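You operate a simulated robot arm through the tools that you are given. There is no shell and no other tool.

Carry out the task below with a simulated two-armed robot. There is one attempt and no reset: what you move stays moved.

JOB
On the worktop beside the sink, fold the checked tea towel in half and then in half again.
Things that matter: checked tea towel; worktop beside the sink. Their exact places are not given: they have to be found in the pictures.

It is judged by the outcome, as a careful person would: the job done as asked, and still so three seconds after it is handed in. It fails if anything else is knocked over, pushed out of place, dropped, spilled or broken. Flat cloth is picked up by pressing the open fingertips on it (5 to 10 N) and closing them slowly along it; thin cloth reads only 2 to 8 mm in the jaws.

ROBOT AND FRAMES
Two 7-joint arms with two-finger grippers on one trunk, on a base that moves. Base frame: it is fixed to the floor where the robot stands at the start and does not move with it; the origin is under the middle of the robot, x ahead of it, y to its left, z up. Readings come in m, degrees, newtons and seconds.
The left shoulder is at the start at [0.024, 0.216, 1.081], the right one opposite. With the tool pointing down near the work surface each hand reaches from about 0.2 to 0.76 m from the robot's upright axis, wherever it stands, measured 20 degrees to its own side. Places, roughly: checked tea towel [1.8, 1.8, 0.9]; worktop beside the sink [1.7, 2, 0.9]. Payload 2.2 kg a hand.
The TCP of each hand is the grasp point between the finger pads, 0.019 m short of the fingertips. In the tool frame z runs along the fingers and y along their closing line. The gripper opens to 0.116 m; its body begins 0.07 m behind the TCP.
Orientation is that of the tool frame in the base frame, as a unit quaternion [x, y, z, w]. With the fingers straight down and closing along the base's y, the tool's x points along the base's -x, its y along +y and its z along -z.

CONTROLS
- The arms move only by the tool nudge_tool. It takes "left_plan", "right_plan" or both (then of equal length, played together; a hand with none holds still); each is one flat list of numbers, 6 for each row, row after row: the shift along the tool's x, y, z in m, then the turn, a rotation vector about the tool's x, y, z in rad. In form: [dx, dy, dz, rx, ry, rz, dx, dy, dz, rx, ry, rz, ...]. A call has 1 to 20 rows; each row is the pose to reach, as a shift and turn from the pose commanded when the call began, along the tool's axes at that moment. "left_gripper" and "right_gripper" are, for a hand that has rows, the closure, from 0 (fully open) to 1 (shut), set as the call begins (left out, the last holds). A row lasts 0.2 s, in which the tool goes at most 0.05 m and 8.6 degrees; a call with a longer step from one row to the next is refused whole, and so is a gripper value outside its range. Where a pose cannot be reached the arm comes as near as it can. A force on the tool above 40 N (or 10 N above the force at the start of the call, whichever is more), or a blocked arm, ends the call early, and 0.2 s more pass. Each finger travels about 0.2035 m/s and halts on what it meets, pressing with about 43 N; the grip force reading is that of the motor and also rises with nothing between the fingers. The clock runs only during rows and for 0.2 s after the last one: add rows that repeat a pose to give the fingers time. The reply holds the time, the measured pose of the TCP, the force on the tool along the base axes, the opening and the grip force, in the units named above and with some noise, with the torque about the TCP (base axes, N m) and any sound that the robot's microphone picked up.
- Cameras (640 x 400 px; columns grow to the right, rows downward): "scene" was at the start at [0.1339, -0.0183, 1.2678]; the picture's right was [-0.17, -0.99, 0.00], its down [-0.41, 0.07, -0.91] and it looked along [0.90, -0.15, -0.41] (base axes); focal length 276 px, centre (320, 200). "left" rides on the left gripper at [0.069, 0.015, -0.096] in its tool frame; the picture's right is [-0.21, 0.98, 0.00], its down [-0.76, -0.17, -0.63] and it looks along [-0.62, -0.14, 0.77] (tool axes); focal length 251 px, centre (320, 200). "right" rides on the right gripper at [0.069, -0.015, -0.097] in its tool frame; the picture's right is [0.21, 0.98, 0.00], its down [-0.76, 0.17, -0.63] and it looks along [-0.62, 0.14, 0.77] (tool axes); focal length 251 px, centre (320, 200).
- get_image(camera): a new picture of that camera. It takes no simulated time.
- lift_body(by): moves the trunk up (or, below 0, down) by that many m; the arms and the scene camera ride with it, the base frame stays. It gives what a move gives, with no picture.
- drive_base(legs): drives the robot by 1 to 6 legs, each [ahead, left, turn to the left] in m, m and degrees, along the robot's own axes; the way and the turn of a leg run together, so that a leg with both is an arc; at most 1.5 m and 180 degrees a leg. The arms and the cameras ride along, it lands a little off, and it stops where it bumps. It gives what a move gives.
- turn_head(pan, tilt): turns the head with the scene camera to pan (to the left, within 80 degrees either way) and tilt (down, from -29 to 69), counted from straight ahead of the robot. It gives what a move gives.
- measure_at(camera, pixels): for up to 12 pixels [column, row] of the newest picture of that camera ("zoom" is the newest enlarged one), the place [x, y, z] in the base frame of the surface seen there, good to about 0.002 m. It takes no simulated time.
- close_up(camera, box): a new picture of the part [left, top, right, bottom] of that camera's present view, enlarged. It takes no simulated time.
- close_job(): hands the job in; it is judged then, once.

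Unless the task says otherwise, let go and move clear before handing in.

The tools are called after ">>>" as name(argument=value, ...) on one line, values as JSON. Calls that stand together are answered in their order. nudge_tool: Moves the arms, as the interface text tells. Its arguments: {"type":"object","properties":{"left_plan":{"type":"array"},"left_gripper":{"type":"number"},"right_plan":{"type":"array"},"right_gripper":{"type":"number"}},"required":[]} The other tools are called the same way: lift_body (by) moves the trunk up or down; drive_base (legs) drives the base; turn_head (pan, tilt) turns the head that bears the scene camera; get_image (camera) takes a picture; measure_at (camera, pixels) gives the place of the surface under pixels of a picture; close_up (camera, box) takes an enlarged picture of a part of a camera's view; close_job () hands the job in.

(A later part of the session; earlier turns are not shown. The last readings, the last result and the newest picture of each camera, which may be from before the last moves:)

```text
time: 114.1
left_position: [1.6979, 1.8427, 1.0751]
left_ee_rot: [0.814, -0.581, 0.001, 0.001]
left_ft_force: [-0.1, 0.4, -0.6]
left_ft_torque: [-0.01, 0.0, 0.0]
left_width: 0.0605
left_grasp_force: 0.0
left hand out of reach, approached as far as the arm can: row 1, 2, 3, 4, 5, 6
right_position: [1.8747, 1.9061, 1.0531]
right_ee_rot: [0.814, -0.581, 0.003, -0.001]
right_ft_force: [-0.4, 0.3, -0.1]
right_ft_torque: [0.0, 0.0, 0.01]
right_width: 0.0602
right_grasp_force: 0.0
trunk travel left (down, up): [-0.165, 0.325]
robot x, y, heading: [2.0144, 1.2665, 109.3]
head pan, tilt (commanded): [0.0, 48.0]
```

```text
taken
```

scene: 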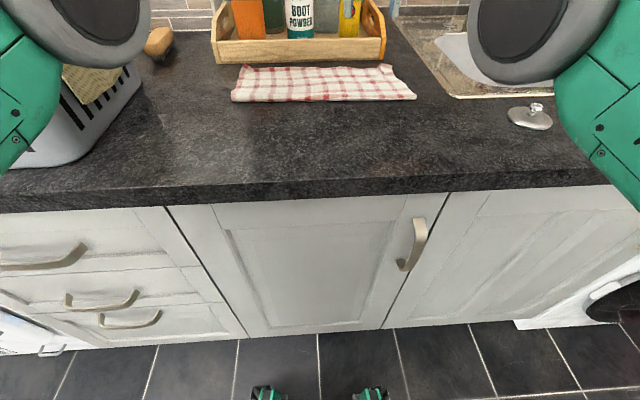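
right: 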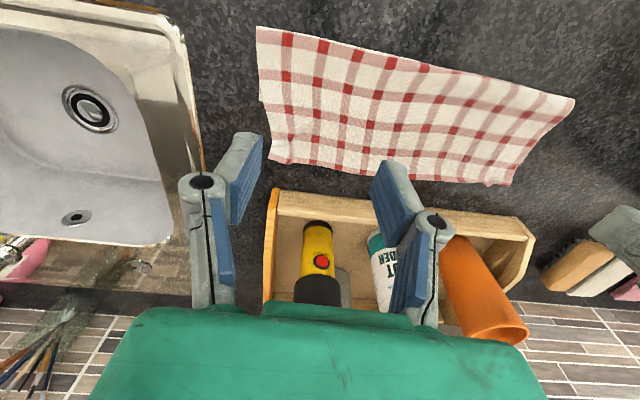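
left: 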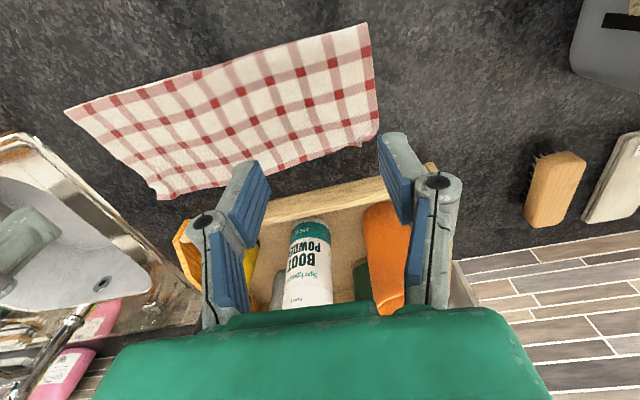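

The elbows have swung into view at (90,20) and (520,30), so the arms are not straight but in an odd posture. I look at the arms with the head raised.

>>> turn_head(pan=0, tilt=15)

>>> get_image(camera="scene")

>>> measure_at(camera="scene", pixels=[[60, 200], [540, 200], [150, 100], [470, 100], [200, 150], [430, 150]])

```text
time: 115.0
left_position: [1.6972, 1.8421, 1.0753]
left_ee_rot: [0.814, -0.581, 0.001, 0.001]
left_ft_force: [0.1, 0.1, 0.2]
left_ft_torque: [0.01, -0.01, 0.0]
left_width: 0.0603
left_grasp_force: 0.0
right_position: [1.8745, 1.9053, 1.0524]
right_ee_rot: [0.814, -0.581, 0.002, 0.0]
right_ft_force: [-0.1, 0.3, 0.3]
right_ft_torque: [0.04, 0.01, 0.04]
right_width: 0.0604
right_grasp_force: 0.1
trunk travel left (down, up): [-0.165, 0.325]
robot x, y, heading: [2.0121, 1.2623, 109.2]
head pan, tilt (commanded): [0.0, 15.0]
```

```text
taken
```

scene: 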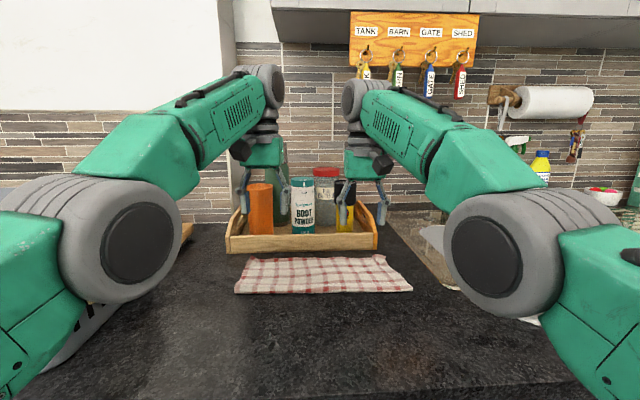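

```text
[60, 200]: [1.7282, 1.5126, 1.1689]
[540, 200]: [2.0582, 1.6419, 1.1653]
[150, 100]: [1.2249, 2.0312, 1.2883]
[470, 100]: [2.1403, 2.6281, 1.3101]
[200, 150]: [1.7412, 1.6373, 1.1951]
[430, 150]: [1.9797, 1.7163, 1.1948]
```

The arms are stretched straight and seem to have the elbows bent a hair the wrong way. I push the targets outward and down so the elbows swing through straight to the proper side, staying above the cloth, and then draw back.

>>> nudge_tool(left_plan=[-0.02, 0, 0.015, 0, 0, 0, -0.04, 0, 0.03, 0, 0, 0, -0.05, 0, 0.045, 0, 0, 0, -0.05, 0, 0.06, 0, 0, 0, -0.05, 0, 0.07, 0, 0, 0, -0.05, 0, 0.08, 0, 0, 0], right_plan=[-0.02, 0, 0.012, 0, 0, 0, -0.04, 0, 0.025, 0, 0, 0, -0.05, 0, 0.035, 0, 0, 0, -0.05, 0, 0.045, 0, 0, 0, -0.05, 0, 0.055, 0, 0, 0, -0.05, 0, 0.06, 0, 0, 0])

>>> nudge_tool(left_plan=[0.01, 0, 0.003, 0, 0, 0, 0.025, 0, 0.006, 0, 0, 0, 0.04, 0, 0.006, 0, 0, 0, 0.055, 0, 0.006, 0, 0, 0, 0.055, 0, 0.006, 0, 0, 0], right_plan=[0.01, 0, 0.003, 0, 0, 0, 0.025, 0, 0.006, 0, 0, 0, 0.04, 0, 0.006, 0, 0, 0, 0.055, 0, 0.006, 0, 0, 0, 0.055, 0, 0.006, 0, 0, 0])

```text
time: 116.4
left_position: [1.6723, 1.8711, 0.9965]
left_ee_rot: [0.814, -0.581, 0.002, 0.002]
left_ft_force: [-0.5, -0.2, -0.4]
left_ft_torque: [-0.02, -0.01, -0.01]
left_width: 0.0602
left_grasp_force: 0.1
left hand out of reach, approached as far as the arm can: row 1, 2, 3, 4, 5, 6
right_position: [1.8644, 1.9292, 0.9864]
right_ee_rot: [0.815, -0.58, 0.002, 0.001]
right_ft_force: [-0.3, -0.4, -0.6]
right_ft_torque: [0.0, -0.01, -0.04]
right_width: 0.06
right_grasp_force: 0.1
right hand out of reach, approached as far as the arm can: row 1, 2, 3, 4, 5, 6
trunk travel left (down, up): [-0.165, 0.325]
robot x, y, heading: [2.0096, 1.266, 109.1]
head pan, tilt (commanded): [0.0, 15.0]
```

```text
time: 117.6
left_position: [1.6897, 1.8155, 0.9896]
left_ee_rot: [0.813, -0.582, 0.001, 0.001]
left_ft_force: [0.0, 0.1, -0.6]
left_ft_torque: [-0.04, 0.06, -0.02]
left_width: 0.0601
left_grasp_force: 0.0
right_position: [1.854, 1.9138, 0.9946]
right_ee_rot: [0.815, -0.579, 0.002, 0.0]
right_ft_force: [0.8, -0.6, 0.9]
right_ft_torque: [-0.02, -0.01, -0.02]
right_width: 0.0602
right_grasp_force: 0.1
right hand out of reach, approached as far as the arm can: row 1, 2, 3, 4, 5
trunk travel left (down, up): [-0.165, 0.325]
robot x, y, heading: [2.0079, 1.2655, 109.1]
head pan, tilt (commanded): [0.0, 15.0]
```

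The left arm is free again (back exactly 5.5 cm); the right one still slides. I repeat the trick with the right arm, pushing farther out, to the right and down, above the cloth.

>>> nudge_tool(right_plan=[-0.03, -0.01, 0.005, 0, 0, 0, -0.06, -0.02, 0.01, 0, 0, 0, -0.08, -0.03, 0.015, 0, 0, 0, -0.1, -0.04, 0.02, 0, 0, 0, -0.1, -0.05, 0.03, 0, 0, 0, -0.1, -0.05, 0.04, 0, 0, 0, -0.1, -0.05, 0.045, 0, 0, 0])

>>> nudge_tool(right_plan=[0.01, 0, 0.003, 0, 0, 0, 0.025, 0, 0.006, 0, 0, 0, 0.04, 0, 0.006, 0, 0, 0, 0.055, 0, 0.006, 0, 0, 0, 0.055, 0, 0.006, 0, 0, 0])

```text
time: 119.2
left_position: [1.6899, 1.8163, 0.9893]
left_ee_rot: [0.814, -0.581, 0.0, 0.0]
left_ft_force: [-0.2, 0.6, 0.1]
left_ft_torque: [-0.02, 0.0, 0.01]
left_width: 0.0603
left_grasp_force: 0.0
right_position: [1.8956, 1.9605, 0.9476]
right_ee_rot: [0.815, -0.58, 0.002, 0.0]
right_ft_force: [0.2, 0.6, -0.4]
right_ft_torque: [-0.03, 0.02, -0.03]
right_width: 0.0603
right_grasp_force: 0.1
right hand out of reach, approached as far as the arm can: row 1, 2, 3, 4, 5, 6, 7
trunk travel left (down, up): [-0.165, 0.325]
robot x, y, heading: [2.0116, 1.2652, 109.1]
head pan, tilt (commanded): [0.0, 15.0]
```

```text
time: 120.4
left_position: [1.6904, 1.8163, 0.9879]
left_ee_rot: [0.814, -0.581, 0.001, 0.001]
left_ft_force: [-0.6, 0.4, 0.3]
left_ft_torque: [0.03, -0.02, -0.03]
left_width: 0.0604
left_grasp_force: 0.0
right_position: [1.9159, 1.906, 0.9431]
right_ee_rot: [0.814, -0.581, 0.001, 0.0]
right_ft_force: [1.4, 0.3, 0.4]
right_ft_torque: [0.0, 0.05, -0.01]
right_width: 0.0601
right_grasp_force: 0.0
trunk travel left (down, up): [-0.165, 0.325]
robot x, y, heading: [2.0082, 1.2669, 109.1]
head pan, tilt (commanded): [0.0, 15.0]
```

Both arms obey again. I draw the hands back and up by modest steps, keeping the elbows bent, so the base can move closer.

>>> nudge_tool(left_plan=[0.02, 0.005, 0, 0, 0, 0, 0.04, 0.01, -0.01, 0, 0, 0, 0.06, 0.015, -0.02, 0, 0, 0, 0.08, 0.02, -0.035, 0, 0, 0, 0.1, 0.025, -0.05, 0, 0, 0, 0.12, 0.03, -0.06, 0, 0, 0, 0.14, 0.03, -0.07, 0, 0, 0, 0.14, 0.03, -0.07, 0, 0, 0], right_plan=[0.01, -0.005, -0.015, 0, 0, 0, 0.03, -0.01, -0.035, 0, 0, 0, 0.05, -0.015, -0.055, 0, 0, 0, 0.07, -0.02, -0.075, 0, 0, 0, 0.09, -0.025, -0.09, 0, 0, 0, 0.11, -0.03, -0.1, 0, 0, 0, 0.13, -0.03, -0.11, 0, 0, 0, 0.15, -0.03, -0.115, 0, 0, 0])

>>> turn_head(pan=0, tilt=48)

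>>> get_image(camera="scene")

```text
time: 122.2
left_position: [1.7045, 1.6727, 1.0602]
left_ee_rot: [0.813, -0.582, 0.0, 0.0]
left_ft_force: [0.2, -0.9, -0.9]
left_ft_torque: [0.03, -0.03, 0.0]
left_width: 0.0605
left_grasp_force: 0.0
right_position: [1.9928, 1.7733, 1.0582]
right_ee_rot: [0.814, -0.581, 0.001, 0.0]
right_ft_force: [0.4, 0.0, -0.4]
right_ft_torque: [0.01, -0.03, 0.0]
right_width: 0.0608
right_grasp_force: 0.0
trunk travel left (down, up): [-0.165, 0.325]
robot x, y, heading: [2.008, 1.2641, 109.0]
head pan, tilt (commanded): [0.0, 15.0]
```

```text
time: 123.2
left_position: [1.7057, 1.6744, 1.0604]
left_ee_rot: [0.814, -0.581, 0.001, 0.0]
left_ft_force: [-0.1, 0.9, -0.5]
left_ft_torque: [0.01, -0.02, 0.01]
left_width: 0.0601
left_grasp_force: 0.1
right_position: [1.9928, 1.7739, 1.0593]
right_ee_rot: [0.814, -0.581, 0.002, 0.0]
right_ft_force: [0.2, 0.5, -0.1]
right_ft_torque: [-0.01, -0.04, -0.01]
right_width: 0.0603
right_grasp_force: 0.1
trunk travel left (down, up): [-0.165, 0.325]
robot x, y, heading: [2.0093, 1.2659, 108.9]
head pan, tilt (commanded): [0.0, 48.0]
```

```text
taken
```

scene: 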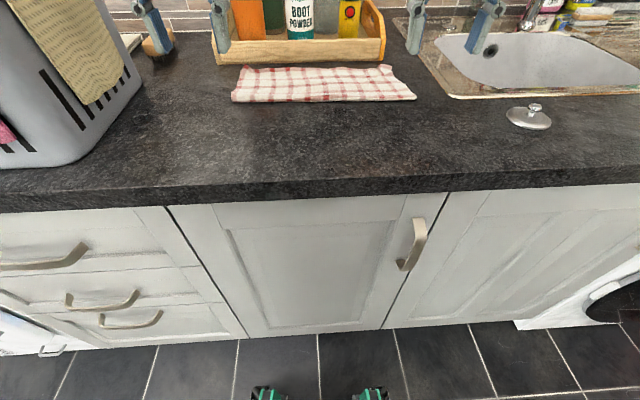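

The hands are back over the front with elbows bent and the towel is untouched at (320,85). I drive 0.06 m closer so that the far edge is comfortably in reach, then wait for the rocking to die out.

>>> drive_base(legs=[[0.06, 0, 0]])

>>> nudge_tool(left_plan=[0, 0, 0, 0, 0, 0, 0, 0, 0, 0, 0, 0, 0, 0, 0, 0, 0, 0, 0, 0, 0, 0, 0, 0, 0, 0, 0, 0, 0, 0, 0, 0, 0, 0, 0, 0, 0, 0, 0, 0, 0, 0, 0, 0, 0, 0, 0, 0, 0, 0, 0, 0, 0, 0, 0, 0, 0, 0, 0, 0, 0, 0, 0, 0, 0, 0, 0, 0, 0, 0, 0, 0, 0, 0, 0, 0, 0, 0, 0, 0, 0, 0, 0, 0, 0, 0, 0, 0, 0, 0, 0, 0, 0, 0, 0, 0, 0, 0, 0, 0, 0, 0, 0, 0, 0, 0, 0, 0, 0, 0, 0, 0, 0, 0, 0, 0, 0, 0, 0, 0])

>>> nudge_tool(left_plan=[0, 0, 0, 0, 0, 0, 0, 0, 0, 0, 0, 0, 0, 0, 0, 0, 0, 0, 0, 0, 0, 0, 0, 0, 0, 0, 0, 0, 0, 0, 0, 0, 0, 0, 0, 0, 0, 0, 0, 0, 0, 0, 0, 0, 0, 0, 0, 0, 0, 0, 0, 0, 0, 0, 0, 0, 0, 0, 0, 0, 0, 0, 0, 0, 0, 0, 0, 0, 0, 0, 0, 0, 0, 0, 0, 0, 0, 0, 0, 0, 0, 0, 0, 0, 0, 0, 0, 0, 0, 0, 0, 0, 0, 0, 0, 0, 0, 0, 0, 0, 0, 0, 0, 0, 0, 0, 0, 0, 0, 0, 0, 0, 0, 0, 0, 0, 0, 0, 0, 0])

>>> nudge_tool(left_plan=[0, 0, 0, 0, 0, 0, 0, 0, 0, 0, 0, 0, 0, 0, 0, 0, 0, 0, 0, 0, 0, 0, 0, 0, 0, 0, 0, 0, 0, 0, 0, 0, 0, 0, 0, 0, 0, 0, 0, 0, 0, 0, 0, 0, 0, 0, 0, 0, 0, 0, 0, 0, 0, 0, 0, 0, 0, 0, 0, 0, 0, 0, 0, 0, 0, 0, 0, 0, 0, 0, 0, 0, 0, 0, 0, 0, 0, 0, 0, 0, 0, 0, 0, 0, 0, 0, 0, 0, 0, 0, 0, 0, 0, 0, 0, 0, 0, 0, 0, 0, 0, 0, 0, 0, 0, 0, 0, 0, 0, 0, 0, 0, 0, 0, 0, 0, 0, 0, 0, 0])

>>> nudge_tool(left_plan=[0, 0, 0, 0, 0, 0, 0, 0, 0, 0, 0, 0, 0, 0, 0, 0, 0, 0])

>>> get_image(camera="scene")

```text
time: 124.2
left_position: [1.6846, 1.7336, 1.0587]
left_ee_rot: [0.814, -0.581, 0.002, 0.001]
left_ft_force: [0.3, 0.1, -1.4]
left_ft_torque: [-0.06, -0.02, -0.01]
left_width: 0.0601
left_grasp_force: 0.0
right_position: [1.9705, 1.8336, 1.0584]
right_ee_rot: [0.815, -0.58, 0.002, 0.001]
right_ft_force: [-1.0, 0.4, -0.4]
right_ft_torque: [-0.01, 0.0, 0.03]
right_width: 0.0604
right_grasp_force: 0.0
trunk travel left (down, up): [-0.165, 0.325]
robot x, y, heading: [1.9903, 1.3253, 109.0]
head pan, tilt (commanded): [0.0, 48.0]
```

```text
time: 128.4
left_position: [1.6848, 1.7303, 1.0608]
left_ee_rot: [0.814, -0.581, 0.0, -0.001]
left_ft_force: [-0.1, -0.2, 0.7]
left_ft_torque: [0.03, 0.01, -0.01]
left_width: 0.0604
left_grasp_force: 0.1
right_position: [1.973, 1.8294, 1.0596]
right_ee_rot: [0.814, -0.58, 0.0, 0.0]
right_ft_force: [0.0, 0.4, -0.4]
right_ft_torque: [-0.02, 0.0, 0.04]
right_width: 0.0605
right_grasp_force: 0.1
trunk travel left (down, up): [-0.165, 0.325]
robot x, y, heading: [1.9888, 1.3224, 109.5]
head pan, tilt (commanded): [0.0, 48.0]
```

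```text
time: 132.6
left_position: [1.685, 1.7303, 1.0613]
left_ee_rot: [0.814, -0.581, 0.0, 0.0]
left_ft_force: [0.3, -0.4, -0.2]
left_ft_torque: [0.0, 0.02, 0.01]
left_width: 0.0604
left_grasp_force: 0.1
right_position: [1.9731, 1.8294, 1.0582]
right_ee_rot: [0.815, -0.58, 0.0, 0.001]
right_ft_force: [0.5, 0.3, -0.3]
right_ft_torque: [0.05, -0.04, 0.02]
right_width: 0.0602
right_grasp_force: 0.1
trunk travel left (down, up): [-0.165, 0.325]
robot x, y, heading: [1.9918, 1.3206, 109.4]
head pan, tilt (commanded): [0.0, 48.0]
```

```text
time: 136.8
left_position: [1.6842, 1.7296, 1.0594]
left_ee_rot: [0.814, -0.581, 0.0, 0.001]
left_ft_force: [-0.1, -0.3, -0.9]
left_ft_torque: [0.0, -0.01, 0.01]
left_width: 0.0603
left_grasp_force: 0.0
right_position: [1.9731, 1.829, 1.0605]
right_ee_rot: [0.815, -0.58, 0.0, 0.001]
right_ft_force: [0.6, 1.2, 0.3]
right_ft_torque: [0.02, 0.03, -0.01]
right_width: 0.0601
right_grasp_force: 0.0
trunk travel left (down, up): [-0.165, 0.325]
robot x, y, heading: [1.99, 1.3237, 109.3]
head pan, tilt (commanded): [0.0, 48.0]
```

```text
time: 137.6
left_position: [1.6843, 1.7294, 1.0611]
left_ee_rot: [0.814, -0.581, 0.001, -0.001]
left_ft_force: [0.7, 0.3, -0.4]
left_ft_torque: [-0.02, 0.01, 0.02]
left_width: 0.0603
left_grasp_force: 0.1
right_position: [1.9723, 1.8285, 1.06]
right_ee_rot: [0.815, -0.58, -0.001, 0.0]
right_ft_force: [-0.4, 0.0, 0.0]
right_ft_torque: [0.0, -0.02, 0.0]
right_width: 0.06
right_grasp_force: 0.0
trunk travel left (down, up): [-0.165, 0.325]
robot x, y, heading: [1.9923, 1.3243, 109.0]
head pan, tilt (commanded): [0.0, 48.0]
```

```text
taken
```

scene: 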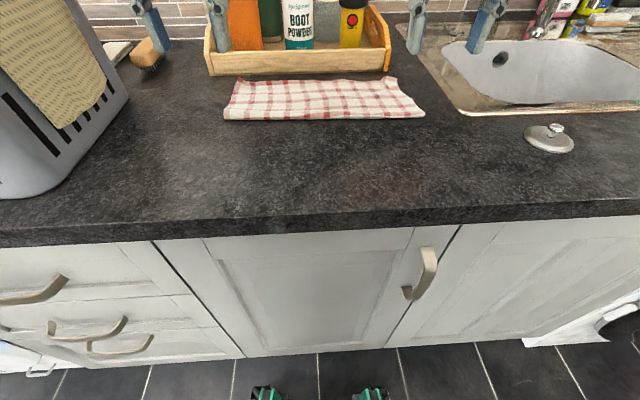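

Everything is steady at once this time, and the towel lies at (325,100). I take close looks to locate the top edge's corners for gripping.

>>> get_image(camera="left")

>>> get_image(camera="right")

>>> close_up(camera="scene", box=[210, 60, 440, 135])

>>> measure_at(camera="zoom", pixels=[[38, 160], [320, 165], [592, 155], [75, 62], [100, 75], [200, 75], [320, 70], [430, 62], [490, 55], [515, 60], [50, 110], [545, 100]])

```text
taken
```

left: 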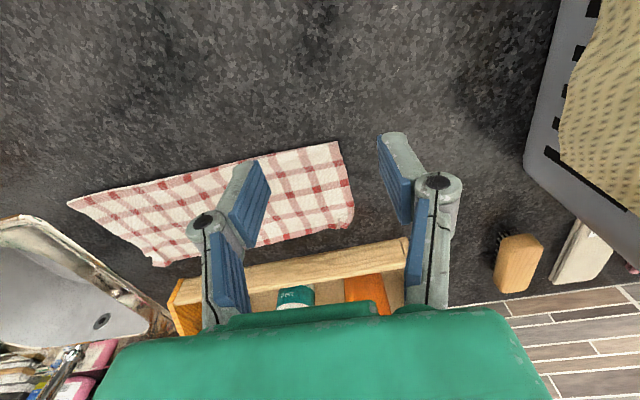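

```text
taken
```

right: 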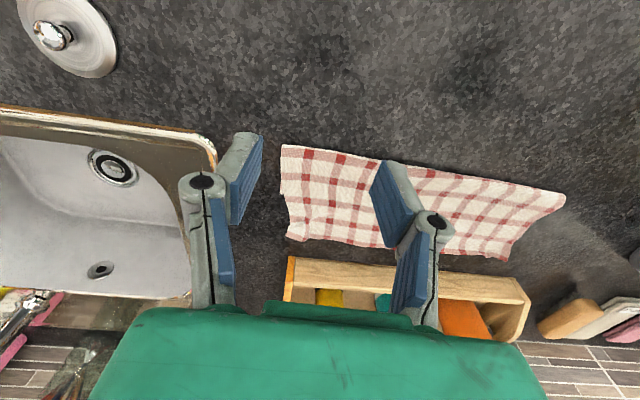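

```text
2.78 times, centred on (325, 98) of scene
```

zoom: 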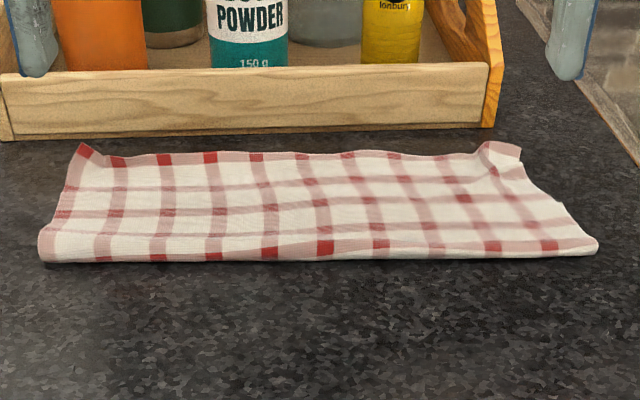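

```text
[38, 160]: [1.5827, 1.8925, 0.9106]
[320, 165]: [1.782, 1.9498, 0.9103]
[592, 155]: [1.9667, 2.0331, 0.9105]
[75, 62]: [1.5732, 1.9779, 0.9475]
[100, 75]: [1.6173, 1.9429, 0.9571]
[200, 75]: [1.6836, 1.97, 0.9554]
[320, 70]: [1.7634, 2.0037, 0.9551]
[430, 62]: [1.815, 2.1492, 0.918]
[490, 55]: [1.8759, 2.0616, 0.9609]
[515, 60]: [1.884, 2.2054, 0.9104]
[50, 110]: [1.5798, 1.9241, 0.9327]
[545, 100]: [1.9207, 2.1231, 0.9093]
```

Those pixels missed the towel; in this close-up the top edge runs (85,148)-(518,150) and the fold (42,255)-(596,245). I measure these again.

>>> measure_at(camera="zoom", pixels=[[44, 250], [320, 252], [594, 243], [84, 148], [112, 160], [200, 158], [320, 158], [430, 158], [485, 150], [517, 152], [250, 133], [450, 125]])

>>> measure_at(camera="right", pixels=[[283, 146], [563, 196], [282, 190], [290, 235], [302, 238], [340, 242], [380, 247], [450, 252], [505, 257], [500, 245], [512, 240], [470, 250]])

>>> measure_at(camera="left", pixels=[[337, 144], [70, 203], [352, 190], [353, 218], [345, 226], [300, 232], [270, 240], [165, 265], [155, 258], [185, 255], [150, 240]])

```text
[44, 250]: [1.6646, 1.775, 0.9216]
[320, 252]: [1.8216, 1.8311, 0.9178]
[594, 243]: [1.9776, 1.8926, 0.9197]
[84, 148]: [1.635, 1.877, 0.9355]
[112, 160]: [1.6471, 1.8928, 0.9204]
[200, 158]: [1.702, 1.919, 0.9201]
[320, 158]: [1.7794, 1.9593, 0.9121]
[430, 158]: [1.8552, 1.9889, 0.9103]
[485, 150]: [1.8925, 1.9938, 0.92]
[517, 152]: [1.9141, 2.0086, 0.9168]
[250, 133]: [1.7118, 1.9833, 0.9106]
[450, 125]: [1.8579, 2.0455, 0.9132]
```

```text
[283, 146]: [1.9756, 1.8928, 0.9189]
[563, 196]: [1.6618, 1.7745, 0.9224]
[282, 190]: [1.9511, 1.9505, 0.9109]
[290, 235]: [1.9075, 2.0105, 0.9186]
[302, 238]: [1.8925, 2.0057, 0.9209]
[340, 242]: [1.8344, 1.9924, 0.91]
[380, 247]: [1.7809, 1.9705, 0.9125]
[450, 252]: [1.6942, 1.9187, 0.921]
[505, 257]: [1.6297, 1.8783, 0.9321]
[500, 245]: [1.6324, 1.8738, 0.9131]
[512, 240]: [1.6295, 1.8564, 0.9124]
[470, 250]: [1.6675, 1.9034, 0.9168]
```

```text
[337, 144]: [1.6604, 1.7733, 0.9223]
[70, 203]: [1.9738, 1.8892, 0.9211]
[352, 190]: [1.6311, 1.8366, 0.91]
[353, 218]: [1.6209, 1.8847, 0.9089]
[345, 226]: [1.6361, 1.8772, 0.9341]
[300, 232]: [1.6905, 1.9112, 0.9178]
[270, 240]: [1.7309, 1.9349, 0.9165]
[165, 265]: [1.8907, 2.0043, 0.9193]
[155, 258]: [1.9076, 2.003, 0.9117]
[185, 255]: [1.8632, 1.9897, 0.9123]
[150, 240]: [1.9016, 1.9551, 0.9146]
```

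The top layer's edge lies from (1.647, 1.893) at the left to (1.9075, 2.0105) at the right, wholly past the bottom layer's back edge, so its corners can be gripped on bare worktop. I lower to 0.985 m and bring the hands forward over those corners with the fingers 4 cm open.

>>> nudge_tool(left_plan=[0, 0, 0.038, 0, 0, 0, 0, 0, 0.076, 0, 0, 0, -0.0222, -0.0038, 0.076, 0, 0, 0, -0.0444, -0.0077, 0.076, 0, 0, 0, -0.0666, -0.0115, 0.076, 0, 0, 0, -0.0888, -0.0154, 0.076, 0, 0, 0, -0.111, -0.0192, 0.076, 0, 0, 0, -0.1332, -0.0231, 0.076, 0, 0, 0, -0.1554, -0.0269, 0.076, 0, 0, 0, -0.1554, -0.0269, 0.076, 0, 0, 0], right_plan=[0, 0, 0.038, 0, 0, 0, 0, 0, 0.075, 0, 0, 0, -0.0259, 0.0036, 0.075, 0, 0, 0, -0.0517, 0.0073, 0.075, 0, 0, 0, -0.0776, 0.0109, 0.075, 0, 0, 0, -0.1035, 0.0145, 0.075, 0, 0, 0, -0.1294, 0.0181, 0.075, 0, 0, 0, -0.1552, 0.0218, 0.075, 0, 0, 0, -0.1811, 0.0254, 0.075, 0, 0, 0, -0.1811, 0.0254, 0.075, 0, 0, 0], left_gripper=0.66, right_gripper=0.66)

>>> get_image(camera="left")

>>> get_image(camera="right")

>>> get_image(camera="scene")

```text
time: 139.8
left_position: [1.6597, 1.885, 0.986]
left_ee_rot: [0.813, -0.582, 0.0, 0.0]
left_ft_force: [0.8, -0.5, 0.5]
left_ft_torque: [-0.01, 0.0, -0.01]
left_width: 0.0397
left_grasp_force: 0.1
right_position: [1.8911, 1.9906, 0.9864]
right_ee_rot: [0.814, -0.58, 0.0, -0.001]
right_ft_force: [-0.7, 0.1, 0.6]
right_ft_torque: [0.01, 0.0, -0.02]
right_width: 0.0393
right_grasp_force: 0.1
trunk travel left (down, up): [-0.165, 0.325]
robot x, y, heading: [1.989, 1.3243, 109.1]
head pan, tilt (commanded): [0.0, 48.0]
```

```text
taken
```

left: 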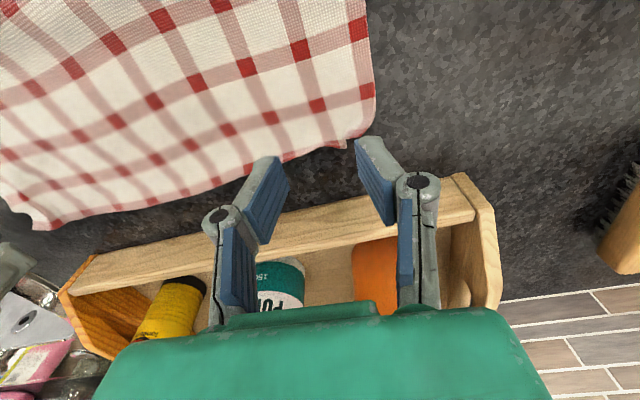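

```text
taken
```

right: 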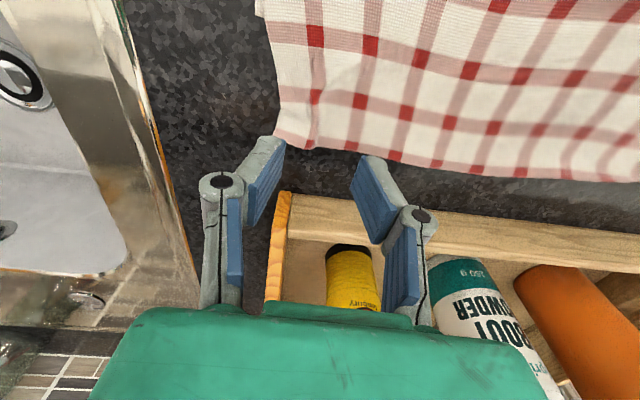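

```text
taken
```

scene: 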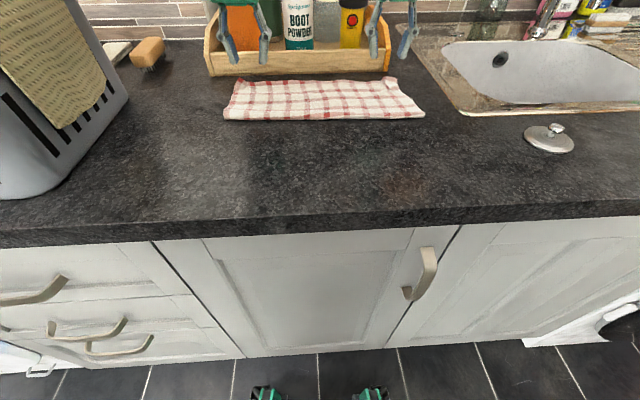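

The towel's top edge is at row 150 in both views while the grip points project to about (320,124), so both are 2 cm inside the edge and 3 cm from the side edges. I shift 6 mm outward and lower until contact.

>>> nudge_tool(left_plan=[-0.003, 0, 0.01, 0, 0, 0, -0.006, 0, 0.02, 0, 0, 0, -0.006, 0, 0.03, 0, 0, 0, -0.006, 0, 0.04, 0, 0, 0, -0.006, 0, 0.048, 0, 0, 0, -0.006, 0, 0.051, 0, 0, 0, -0.006, 0, 0.051, 0, 0, 0], right_plan=[-0.003, 0, 0.01, 0, 0, 0, -0.006, 0, 0.02, 0, 0, 0, -0.006, 0, 0.03, 0, 0, 0, -0.006, 0, 0.04, 0, 0, 0, -0.006, 0, 0.048, 0, 0, 0, -0.006, 0, 0.051, 0, 0, 0, -0.006, 0, 0.051, 0, 0, 0])

>>> nudge_tool(left_plan=[0, 0, 0.002, 0, 0, 0, 0, 0, 0.003, 0, 0, 0, 0, 0, 0.003, 0, 0, 0], right_plan=[0, 0, 0.002, 0, 0, 0, 0, 0, 0.003, 0, 0, 0, 0, 0, 0.003, 0, 0, 0])

```text
time: 141.4
left_position: [1.658, 1.8896, 0.9352]
left_ee_rot: [0.814, -0.581, 0.0, 0.0]
left_ft_force: [-0.4, 0.1, -0.2]
left_ft_torque: [-0.02, 0.01, 0.0]
left_width: 0.0392
left_grasp_force: 0.0
right_position: [1.8867, 1.9966, 0.9342]
right_ee_rot: [0.814, -0.58, 0.001, -0.001]
right_ft_force: [0.3, -0.8, -0.7]
right_ft_torque: [0.03, -0.01, 0.0]
right_width: 0.0395
right_grasp_force: 0.1
trunk travel left (down, up): [-0.165, 0.325]
robot x, y, heading: [1.9866, 1.3209, 109.1]
head pan, tilt (commanded): [0.0, 48.0]
```

```text
time: 142.2
left_position: [1.6569, 1.8914, 0.9322]
left_ee_rot: [0.814, -0.581, -0.001, -0.001]
left_ft_force: [-0.5, -1.2, 6.0]
left_ft_torque: [-0.01, 0.11, 0.03]
left_width: 0.0397
left_grasp_force: 0.1
right_position: [1.8852, 1.9971, 0.9321]
right_ee_rot: [0.815, -0.58, 0.0, 0.0]
right_ft_force: [-0.6, 0.1, 2.0]
right_ft_torque: [0.0, 0.01, 0.01]
right_width: 0.0396
right_grasp_force: 0.1
trunk travel left (down, up): [-0.165, 0.325]
robot x, y, heading: [1.989, 1.3223, 109.3]
head pan, tilt (commanded): [0.0, 48.0]
```

Contact is felt (6 N left, 2 N right). I press 1 mm more on the left, 1.5 mm on the right, and close in small steps.

>>> nudge_tool(left_plan=[0, 0, 0.0005, 0, 0, 0, 0, 0, 0.0005, 0, 0, 0], right_plan=[0, 0, 0.0015, 0, 0, 0, 0, 0, 0.0015, 0, 0, 0], left_gripper=0.72, right_gripper=0.72)

>>> nudge_tool(left_plan=[0, 0, 0, 0, 0, 0, 0, 0, 0, 0, 0, 0], right_plan=[0, 0, 0, 0, 0, 0, 0, 0, 0, 0, 0, 0], left_gripper=0.79, right_gripper=0.79)

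>>> nudge_tool(left_plan=[0, 0, 0, 0, 0, 0, 0, 0, 0, 0, 0, 0], right_plan=[0, 0, 0, 0, 0, 0, 0, 0, 0, 0, 0, 0], left_gripper=0.86, right_gripper=0.86)

>>> nudge_tool(left_plan=[0, 0, 0, 0, 0, 0, 0, 0, 0, 0, 0, 0], right_plan=[0, 0, 0, 0, 0, 0, 0, 0, 0, 0, 0, 0], left_gripper=0.93, right_gripper=0.93)

>>> nudge_tool(left_plan=[0, 0, 0, 0, 0, 0, 0, 0, 0, 0, 0, 0, 0, 0, 0, 0, 0, 0], right_plan=[0, 0, 0, 0, 0, 0, 0, 0, 0, 0, 0, 0, 0, 0, 0, 0, 0, 0], left_gripper=1.0, right_gripper=1.0)

>>> get_image(camera="left")

>>> get_image(camera="right")

```text
time: 142.8
left_position: [1.6569, 1.8906, 0.933]
left_ee_rot: [0.814, -0.58, -0.001, -0.001]
left_ft_force: [0.0, 1.2, 5.0]
left_ft_torque: [0.04, 0.02, -0.03]
left_width: 0.0325
left_grasp_force: 0.0
right_position: [1.8874, 1.9959, 0.9307]
right_ee_rot: [0.815, -0.58, 0.0, 0.0]
right_ft_force: [-1.6, 1.9, 9.4]
right_ft_torque: [0.03, 0.01, 0.01]
right_width: 0.033
right_grasp_force: 0.0
trunk travel left (down, up): [-0.165, 0.325]
robot x, y, heading: [1.9891, 1.3202, 109.2]
head pan, tilt (commanded): [0.0, 48.0]
```

```text
time: 143.4
left_position: [1.6574, 1.891, 0.932]
left_ee_rot: [0.815, -0.58, 0.0, 0.001]
left_ft_force: [-0.1, -0.1, 6.4]
left_ft_torque: [0.02, -0.03, -0.01]
left_width: 0.0243
left_grasp_force: 0.2
right_position: [1.8868, 1.996, 0.9308]
right_ee_rot: [0.815, -0.58, 0.0, -0.001]
right_ft_force: [-0.4, -0.4, 3.6]
right_ft_torque: [-0.02, -0.03, 0.0]
right_width: 0.02
right_grasp_force: 3.9
trunk travel left (down, up): [-0.165, 0.325]
robot x, y, heading: [1.9932, 1.3201, 109.3]
head pan, tilt (commanded): [0.0, 48.0]
```

```text
time: 144.0
left_position: [1.6577, 1.8926, 0.9312]
left_ee_rot: [0.814, -0.58, 0.0, 0.0]
left_ft_force: [0.8, 0.5, 5.1]
left_ft_torque: [-0.02, 0.03, -0.01]
left_width: 0.016
left_grasp_force: 0.0
right_position: [1.8857, 1.9959, 0.931]
right_ee_rot: [0.815, -0.58, 0.0, 0.0]
right_ft_force: [-0.6, 0.6, 2.6]
right_ft_torque: [-0.02, -0.03, 0.03]
right_width: 0.0115
right_grasp_force: 3.6
trunk travel left (down, up): [-0.165, 0.325]
robot x, y, heading: [1.991, 1.3186, 109.3]
head pan, tilt (commanded): [0.0, 48.0]
```

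```text
time: 144.6
left_position: [1.6585, 1.8914, 0.9308]
left_ee_rot: [0.814, -0.581, 0.0, -0.001]
left_ft_force: [1.0, 0.2, 3.6]
left_ft_torque: [0.0, -0.05, -0.02]
left_width: 0.008
left_grasp_force: 0.1
right_position: [1.8863, 1.9961, 0.9306]
right_ee_rot: [0.815, -0.58, -0.001, 0.0]
right_ft_force: [-0.6, -0.4, 7.8]
right_ft_torque: [0.0, 0.03, 0.0]
right_width: 0.0085
right_grasp_force: 0.2
trunk travel left (down, up): [-0.165, 0.325]
robot x, y, heading: [1.9879, 1.3241, 109.3]
head pan, tilt (commanded): [0.0, 48.0]
```

```text
time: 145.4
left_position: [1.6582, 1.8912, 0.9315]
left_ee_rot: [0.814, -0.581, 0.0, 0.0]
left_ft_force: [0.8, 0.2, 1.2]
left_ft_torque: [0.02, 0.0, 0.01]
left_width: 0.0
left_grasp_force: 28.6
right_position: [1.8854, 1.9965, 0.9314]
right_ee_rot: [0.815, -0.58, 0.0, -0.002]
right_ft_force: [0.8, 0.1, 10.2]
right_ft_torque: [-0.02, -0.04, 0.02]
right_width: 0.0035
right_grasp_force: 32.3
trunk travel left (down, up): [-0.165, 0.325]
robot x, y, heading: [1.991, 1.3239, 109.0]
head pan, tilt (commanded): [0.0, 48.0]
```

```text
taken
```

left: 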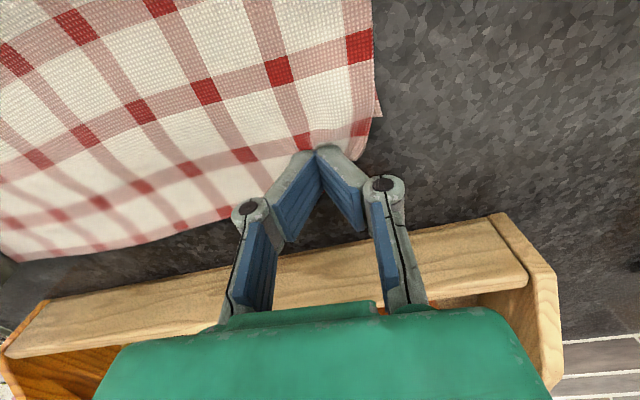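

```text
taken
```

right: 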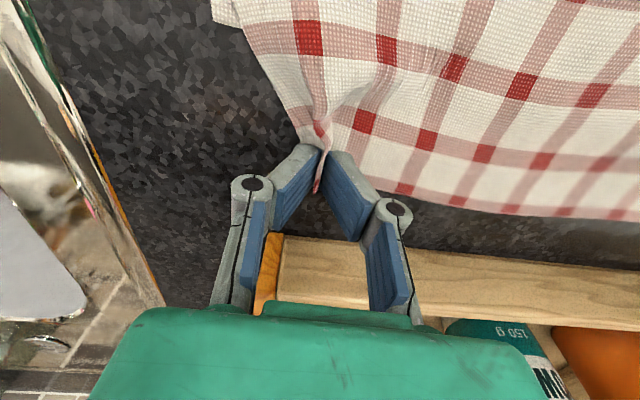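

The right jaw holds cloth (3.5 mm, gathered at (320,130)), but the left one closed on nothing (0.0 mm). I open the left hand slightly, lift it 2 cm and look at where the corner lies.

>>> nudge_tool(left_plan=[0, 0, -0.01, 0, 0, 0, 0, 0, -0.02, 0, 0, 0, 0, 0, -0.03, 0, 0, 0, 0, 0, -0.03, 0, 0, 0], left_gripper=0.66)

>>> get_image(camera="left")

>>> measure_at(camera="left", pixels=[[372, 90], [375, 130], [360, 155], [340, 165], [320, 120], [320, 140], [200, 215], [100, 240], [350, 120], [290, 185]])

```text
time: 146.4
left_position: [1.6599, 1.8917, 0.9611]
left_ee_rot: [0.814, -0.58, 0.0, 0.0]
left_ft_force: [0.1, -0.6, 0.1]
left_ft_torque: [0.04, -0.03, 0.0]
left_width: 0.0394
left_grasp_force: 0.0
right_position: [1.8873, 1.9958, 0.9313]
right_ee_rot: [0.814, -0.58, 0.0, -0.001]
right_ft_force: [-0.4, 1.1, 13.0]
right_ft_torque: [0.0, -0.04, -0.01]
right_width: 0.0035
right_grasp_force: 32.2
trunk travel left (down, up): [-0.165, 0.325]
robot x, y, heading: [1.9923, 1.323, 109.1]
head pan, tilt (commanded): [0.0, 48.0]
```

```text
taken
```

left: 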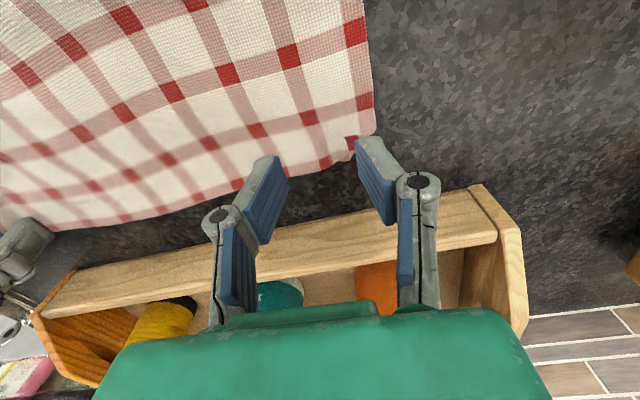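

```text
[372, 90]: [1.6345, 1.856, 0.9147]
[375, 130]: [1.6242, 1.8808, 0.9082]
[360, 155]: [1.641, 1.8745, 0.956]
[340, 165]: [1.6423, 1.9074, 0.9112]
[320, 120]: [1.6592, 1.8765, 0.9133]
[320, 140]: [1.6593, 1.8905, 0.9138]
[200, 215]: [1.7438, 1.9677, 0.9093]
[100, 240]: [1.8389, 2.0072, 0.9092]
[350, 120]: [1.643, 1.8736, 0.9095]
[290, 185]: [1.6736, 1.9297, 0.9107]
```

The left corner now lies flat with its tip at (375,133), and the grip point projects to (320,140), 1.5 cm inside the edge. I go down again, pressing harder this time (8 to 10 N) before closing.

>>> nudge_tool(left_plan=[0, 0, 0.012, 0, 0, 0, 0, 0, 0.024, 0, 0, 0, 0, 0, 0.03, 0, 0, 0, 0, 0, 0.0308, 0, 0, 0, 0, 0, 0.0308, 0, 0, 0])

>>> nudge_tool(left_plan=[0, 0, 0.0008, 0, 0, 0, 0, 0, 0.0008, 0, 0, 0])

```text
time: 147.6
left_position: [1.658, 1.8897, 0.9301]
left_ee_rot: [0.814, -0.581, -0.001, -0.001]
left_ft_force: [1.1, 0.4, 11.3]
left_ft_torque: [0.02, -0.11, -0.02]
left_width: 0.0362
left_grasp_force: 5.2
right_position: [1.8861, 1.9957, 0.9311]
right_ee_rot: [0.815, -0.58, 0.0, 0.0]
right_ft_force: [-1.5, -0.1, 10.8]
right_ft_torque: [-0.06, 0.01, -0.01]
right_width: 0.0037
right_grasp_force: 32.6
trunk travel left (down, up): [-0.165, 0.325]
robot x, y, heading: [1.9912, 1.3268, 109.2]
head pan, tilt (commanded): [0.0, 48.0]
```

```text
time: 148.2
left_position: [1.6585, 1.8907, 0.9287]
left_ee_rot: [0.814, -0.581, -0.001, 0.0]
left_ft_force: [1.6, 1.5, 11.1]
left_ft_torque: [0.07, -0.2, -0.04]
left_width: 0.0391
left_grasp_force: 5.6
right_position: [1.8876, 1.9967, 0.9314]
right_ee_rot: [0.814, -0.581, -0.001, 0.0]
right_ft_force: [-2.1, -0.2, 11.3]
right_ft_torque: [-0.04, 0.04, -0.04]
right_width: 0.0035
right_grasp_force: 32.5
trunk travel left (down, up): [-0.165, 0.325]
robot x, y, heading: [1.9867, 1.3222, 109.2]
head pan, tilt (commanded): [0.0, 48.0]
```

Now the left presses with 11 N. I close it in small steps.

>>> nudge_tool(left_plan=[0, 0, 0, 0, 0, 0, 0, 0, 0, 0, 0, 0], left_gripper=0.73)

>>> nudge_tool(left_plan=[0, 0, 0, 0, 0, 0, 0, 0, 0, 0, 0, 0], left_gripper=0.79)

>>> nudge_tool(left_plan=[0, 0, 0, 0, 0, 0, 0, 0, 0, 0, 0, 0], left_gripper=0.86)

>>> nudge_tool(left_plan=[0, 0, 0, 0, 0, 0, 0, 0, 0, 0, 0, 0], left_gripper=0.93)

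>>> nudge_tool(left_plan=[0, 0, 0, 0, 0, 0, 0, 0, 0, 0, 0, 0, 0, 0, 0, 0, 0, 0], left_gripper=1.0)

>>> get_image(camera="left")

```text
time: 148.8
left_position: [1.6568, 1.8907, 0.9298]
left_ee_rot: [0.814, -0.581, 0.0, 0.0]
left_ft_force: [0.8, 0.6, 9.2]
left_ft_torque: [0.01, -0.01, 0.02]
left_width: 0.0325
left_grasp_force: 0.0
right_position: [1.888, 1.996, 0.9311]
right_ee_rot: [0.815, -0.579, -0.001, -0.001]
right_ft_force: [-1.8, -0.5, 10.8]
right_ft_torque: [-0.04, -0.03, -0.02]
right_width: 0.0035
right_grasp_force: 33.4
trunk travel left (down, up): [-0.165, 0.325]
robot x, y, heading: [1.9874, 1.3243, 109.1]
head pan, tilt (commanded): [0.0, 48.0]
```

```text
time: 149.4
left_position: [1.6573, 1.8907, 0.9292]
left_ee_rot: [0.814, -0.581, -0.001, -0.001]
left_ft_force: [1.3, 0.3, 8.2]
left_ft_torque: [-0.02, 0.0, 0.01]
left_width: 0.0246
left_grasp_force: 0.0
right_position: [1.8864, 1.9951, 0.9313]
right_ee_rot: [0.815, -0.58, -0.001, 0.0]
right_ft_force: [-0.8, -0.7, 11.9]
right_ft_torque: [0.0, 0.01, -0.03]
right_width: 0.0037
right_grasp_force: 31.9
trunk travel left (down, up): [-0.165, 0.325]
robot x, y, heading: [1.9896, 1.3216, 109.2]
head pan, tilt (commanded): [0.0, 48.0]
```

```text
time: 150.0
left_position: [1.6574, 1.8903, 0.9294]
left_ee_rot: [0.814, -0.581, 0.0, 0.0]
left_ft_force: [1.1, 0.6, 10.4]
left_ft_torque: [0.04, -0.02, -0.02]
left_width: 0.0164
left_grasp_force: 0.0
right_position: [1.8865, 1.9974, 0.9312]
right_ee_rot: [0.815, -0.58, -0.001, 0.0]
right_ft_force: [-1.6, -0.5, 10.4]
right_ft_torque: [-0.03, -0.02, -0.03]
right_width: 0.0033
right_grasp_force: 32.8
trunk travel left (down, up): [-0.165, 0.325]
robot x, y, heading: [1.9862, 1.3235, 109.3]
head pan, tilt (commanded): [0.0, 48.0]
```

```text
time: 150.6
left_position: [1.6583, 1.8916, 0.9295]
left_ee_rot: [0.814, -0.581, -0.001, -0.001]
left_ft_force: [3.5, 1.3, 19.2]
left_ft_torque: [0.13, -0.17, 0.01]
left_width: 0.0066
left_grasp_force: 9.4
right_position: [1.8866, 1.9954, 0.9315]
right_ee_rot: [0.815, -0.58, -0.001, 0.0]
right_ft_force: [-4.1, -1.1, 10.1]
right_ft_torque: [-0.07, 0.05, -0.01]
right_width: 0.0034
right_grasp_force: 32.1
trunk travel left (down, up): [-0.165, 0.325]
robot x, y, heading: [1.9895, 1.32, 109.2]
head pan, tilt (commanded): [0.0, 48.0]
```

```text
time: 151.4
left_position: [1.6593, 1.8902, 0.9308]
left_ee_rot: [0.814, -0.582, -0.002, -0.001]
left_ft_force: [4.0, 4.5, 18.6]
left_ft_torque: [0.02, 0.08, -0.04]
left_width: 0.0035
left_grasp_force: 32.7
right_position: [1.887, 1.9954, 0.9307]
right_ee_rot: [0.814, -0.581, -0.001, -0.001]
right_ft_force: [-3.5, -1.3, 9.7]
right_ft_torque: [-0.02, 0.04, -0.04]
right_width: 0.0038
right_grasp_force: 32.4
trunk travel left (down, up): [-0.165, 0.325]
robot x, y, heading: [1.9909, 1.3231, 109.3]
head pan, tilt (commanded): [0.0, 48.0]
```

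```text
taken
```

left: 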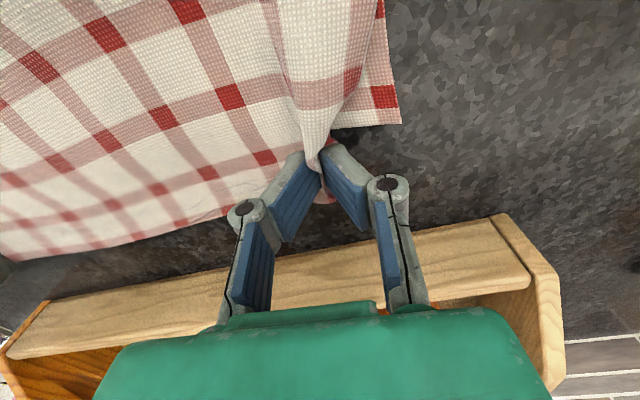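

Both jaws hold the top edge now (3.5 and 3.8 mm), with the bottom layer's corner left free at (395,120). I lift the edge and carry it back toward me over the top so that the fold can re-form at mid-depth, spreading the hands slightly.

>>> nudge_tool(left_plan=[0.005, 0.001, -0.025, 0, 0, 0, 0.018, 0.002, -0.048, 0, 0, 0, 0.038, 0.003, -0.066, 0, 0, 0, 0.058, 0.004, -0.078, 0, 0, 0, 0.078, 0.006, -0.083, 0, 0, 0, 0.098, 0.007, -0.085, 0, 0, 0, 0.118, 0.008, -0.085, 0, 0, 0, 0.138, 0.009, -0.083, 0, 0, 0, 0.1508, 0.0096, -0.08, 0, 0, 0, 0.1508, 0.0096, -0.08, 0, 0, 0], right_plan=[0.006, -0.002, -0.025, 0, 0, 0, 0.021, -0.004, -0.048, 0, 0, 0, 0.041, -0.006, -0.066, 0, 0, 0, 0.066, -0.008, -0.078, 0, 0, 0, 0.091, -0.01, -0.083, 0, 0, 0, 0.116, -0.012, -0.085, 0, 0, 0, 0.141, -0.014, -0.085, 0, 0, 0, 0.161, -0.015, -0.083, 0, 0, 0, 0.178, -0.0159, -0.08, 0, 0, 0, 0.178, -0.0159, -0.08, 0, 0, 0])

>>> get_image(camera="scene")

>>> get_image(camera="left")

>>> get_image(camera="right")

```text
time: 153.6
left_position: [1.6986, 1.7461, 1.0092]
left_ee_rot: [0.814, -0.581, 0.001, 0.0]
left_ft_force: [29.9, 8.3, -0.7]
left_ft_torque: [0.16, -0.57, -0.3]
left_width: 0.0042
left_grasp_force: 32.3
right_position: [1.9579, 1.834, 1.0105]
right_ee_rot: [0.814, -0.581, -0.001, 0.001]
right_ft_force: [-30.6, -8.9, -0.1]
right_ft_torque: [-0.18, 0.63, -0.15]
right_width: 0.0058
right_grasp_force: 34.3
trunk travel left (down, up): [-0.165, 0.325]
robot x, y, heading: [1.9898, 1.3207, 109.2]
head pan, tilt (commanded): [0.0, 48.0]
```

```text
taken
```

scene: 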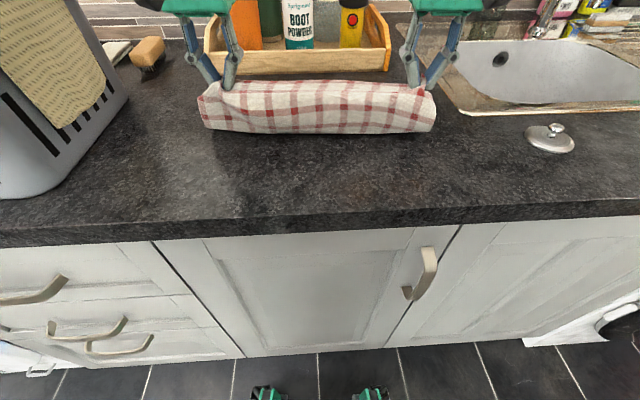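

```text
taken
```

left: 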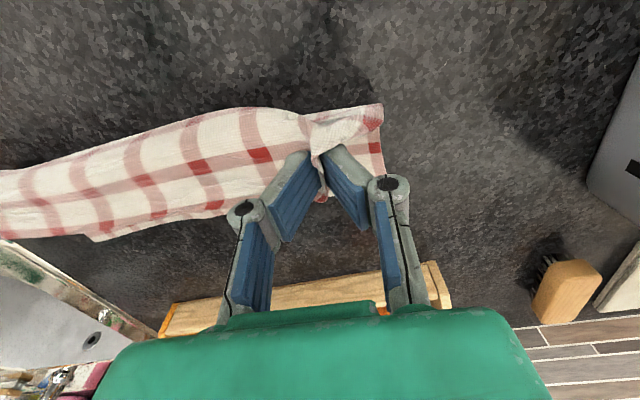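

```text
taken
```

right: 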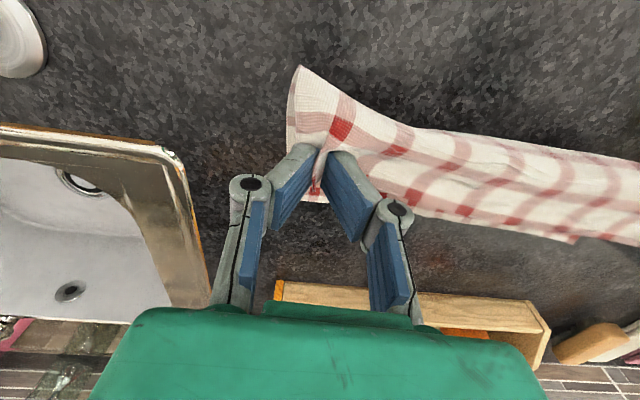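

The cloth is stretched between the hands (about 30 N), so I bring the hands together by 1 cm each at once.

>>> nudge_tool(left_plan=[0, -0.005, 0, 0, 0, 0, 0, -0.01, 0, 0, 0, 0, 0, -0.01, 0, 0, 0, 0], right_plan=[0, 0.005, 0, 0, 0, 0, 0, 0.01, 0, 0, 0, 0, 0, 0.01, 0, 0, 0, 0])

>>> get_image(camera="scene")

>>> get_image(camera="left")

>>> get_image(camera="right")

```text
time: 154.4
left_position: [1.7068, 1.7493, 1.0093]
left_ee_rot: [0.814, -0.581, -0.001, 0.001]
left_ft_force: [8.8, 2.5, -0.8]
left_ft_torque: [0.02, -0.12, -0.08]
left_width: 0.0039
left_grasp_force: 32.7
right_position: [1.9515, 1.83, 1.0103]
right_ee_rot: [0.815, -0.579, 0.001, 0.0]
right_ft_force: [-8.3, -2.4, -0.5]
right_ft_torque: [-0.07, 0.17, -0.05]
right_width: 0.004
right_grasp_force: 32.8
trunk travel left (down, up): [-0.165, 0.325]
robot x, y, heading: [1.9928, 1.328, 109.1]
head pan, tilt (commanded): [0.0, 48.0]
```

```text
taken
```

scene: 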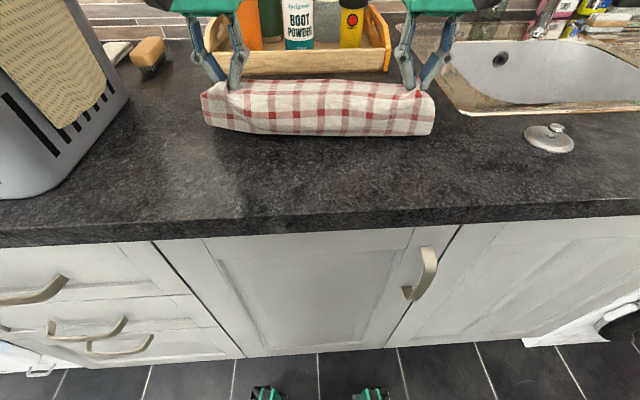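

```text
taken
```

left: 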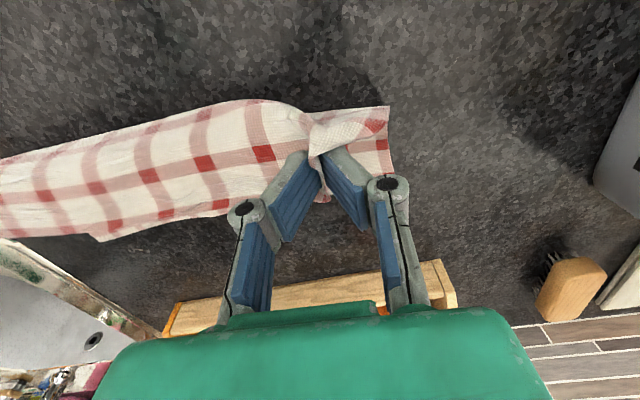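

```text
taken
```

right: 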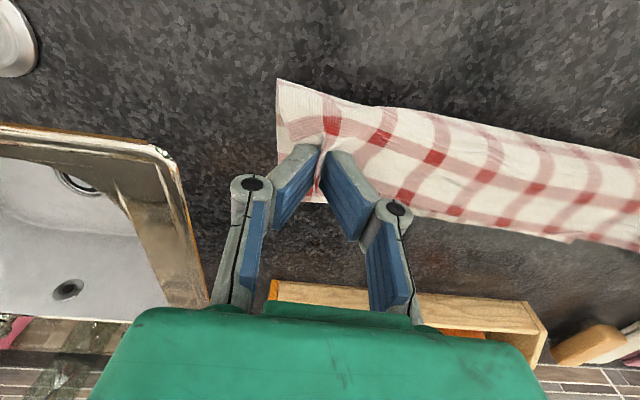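

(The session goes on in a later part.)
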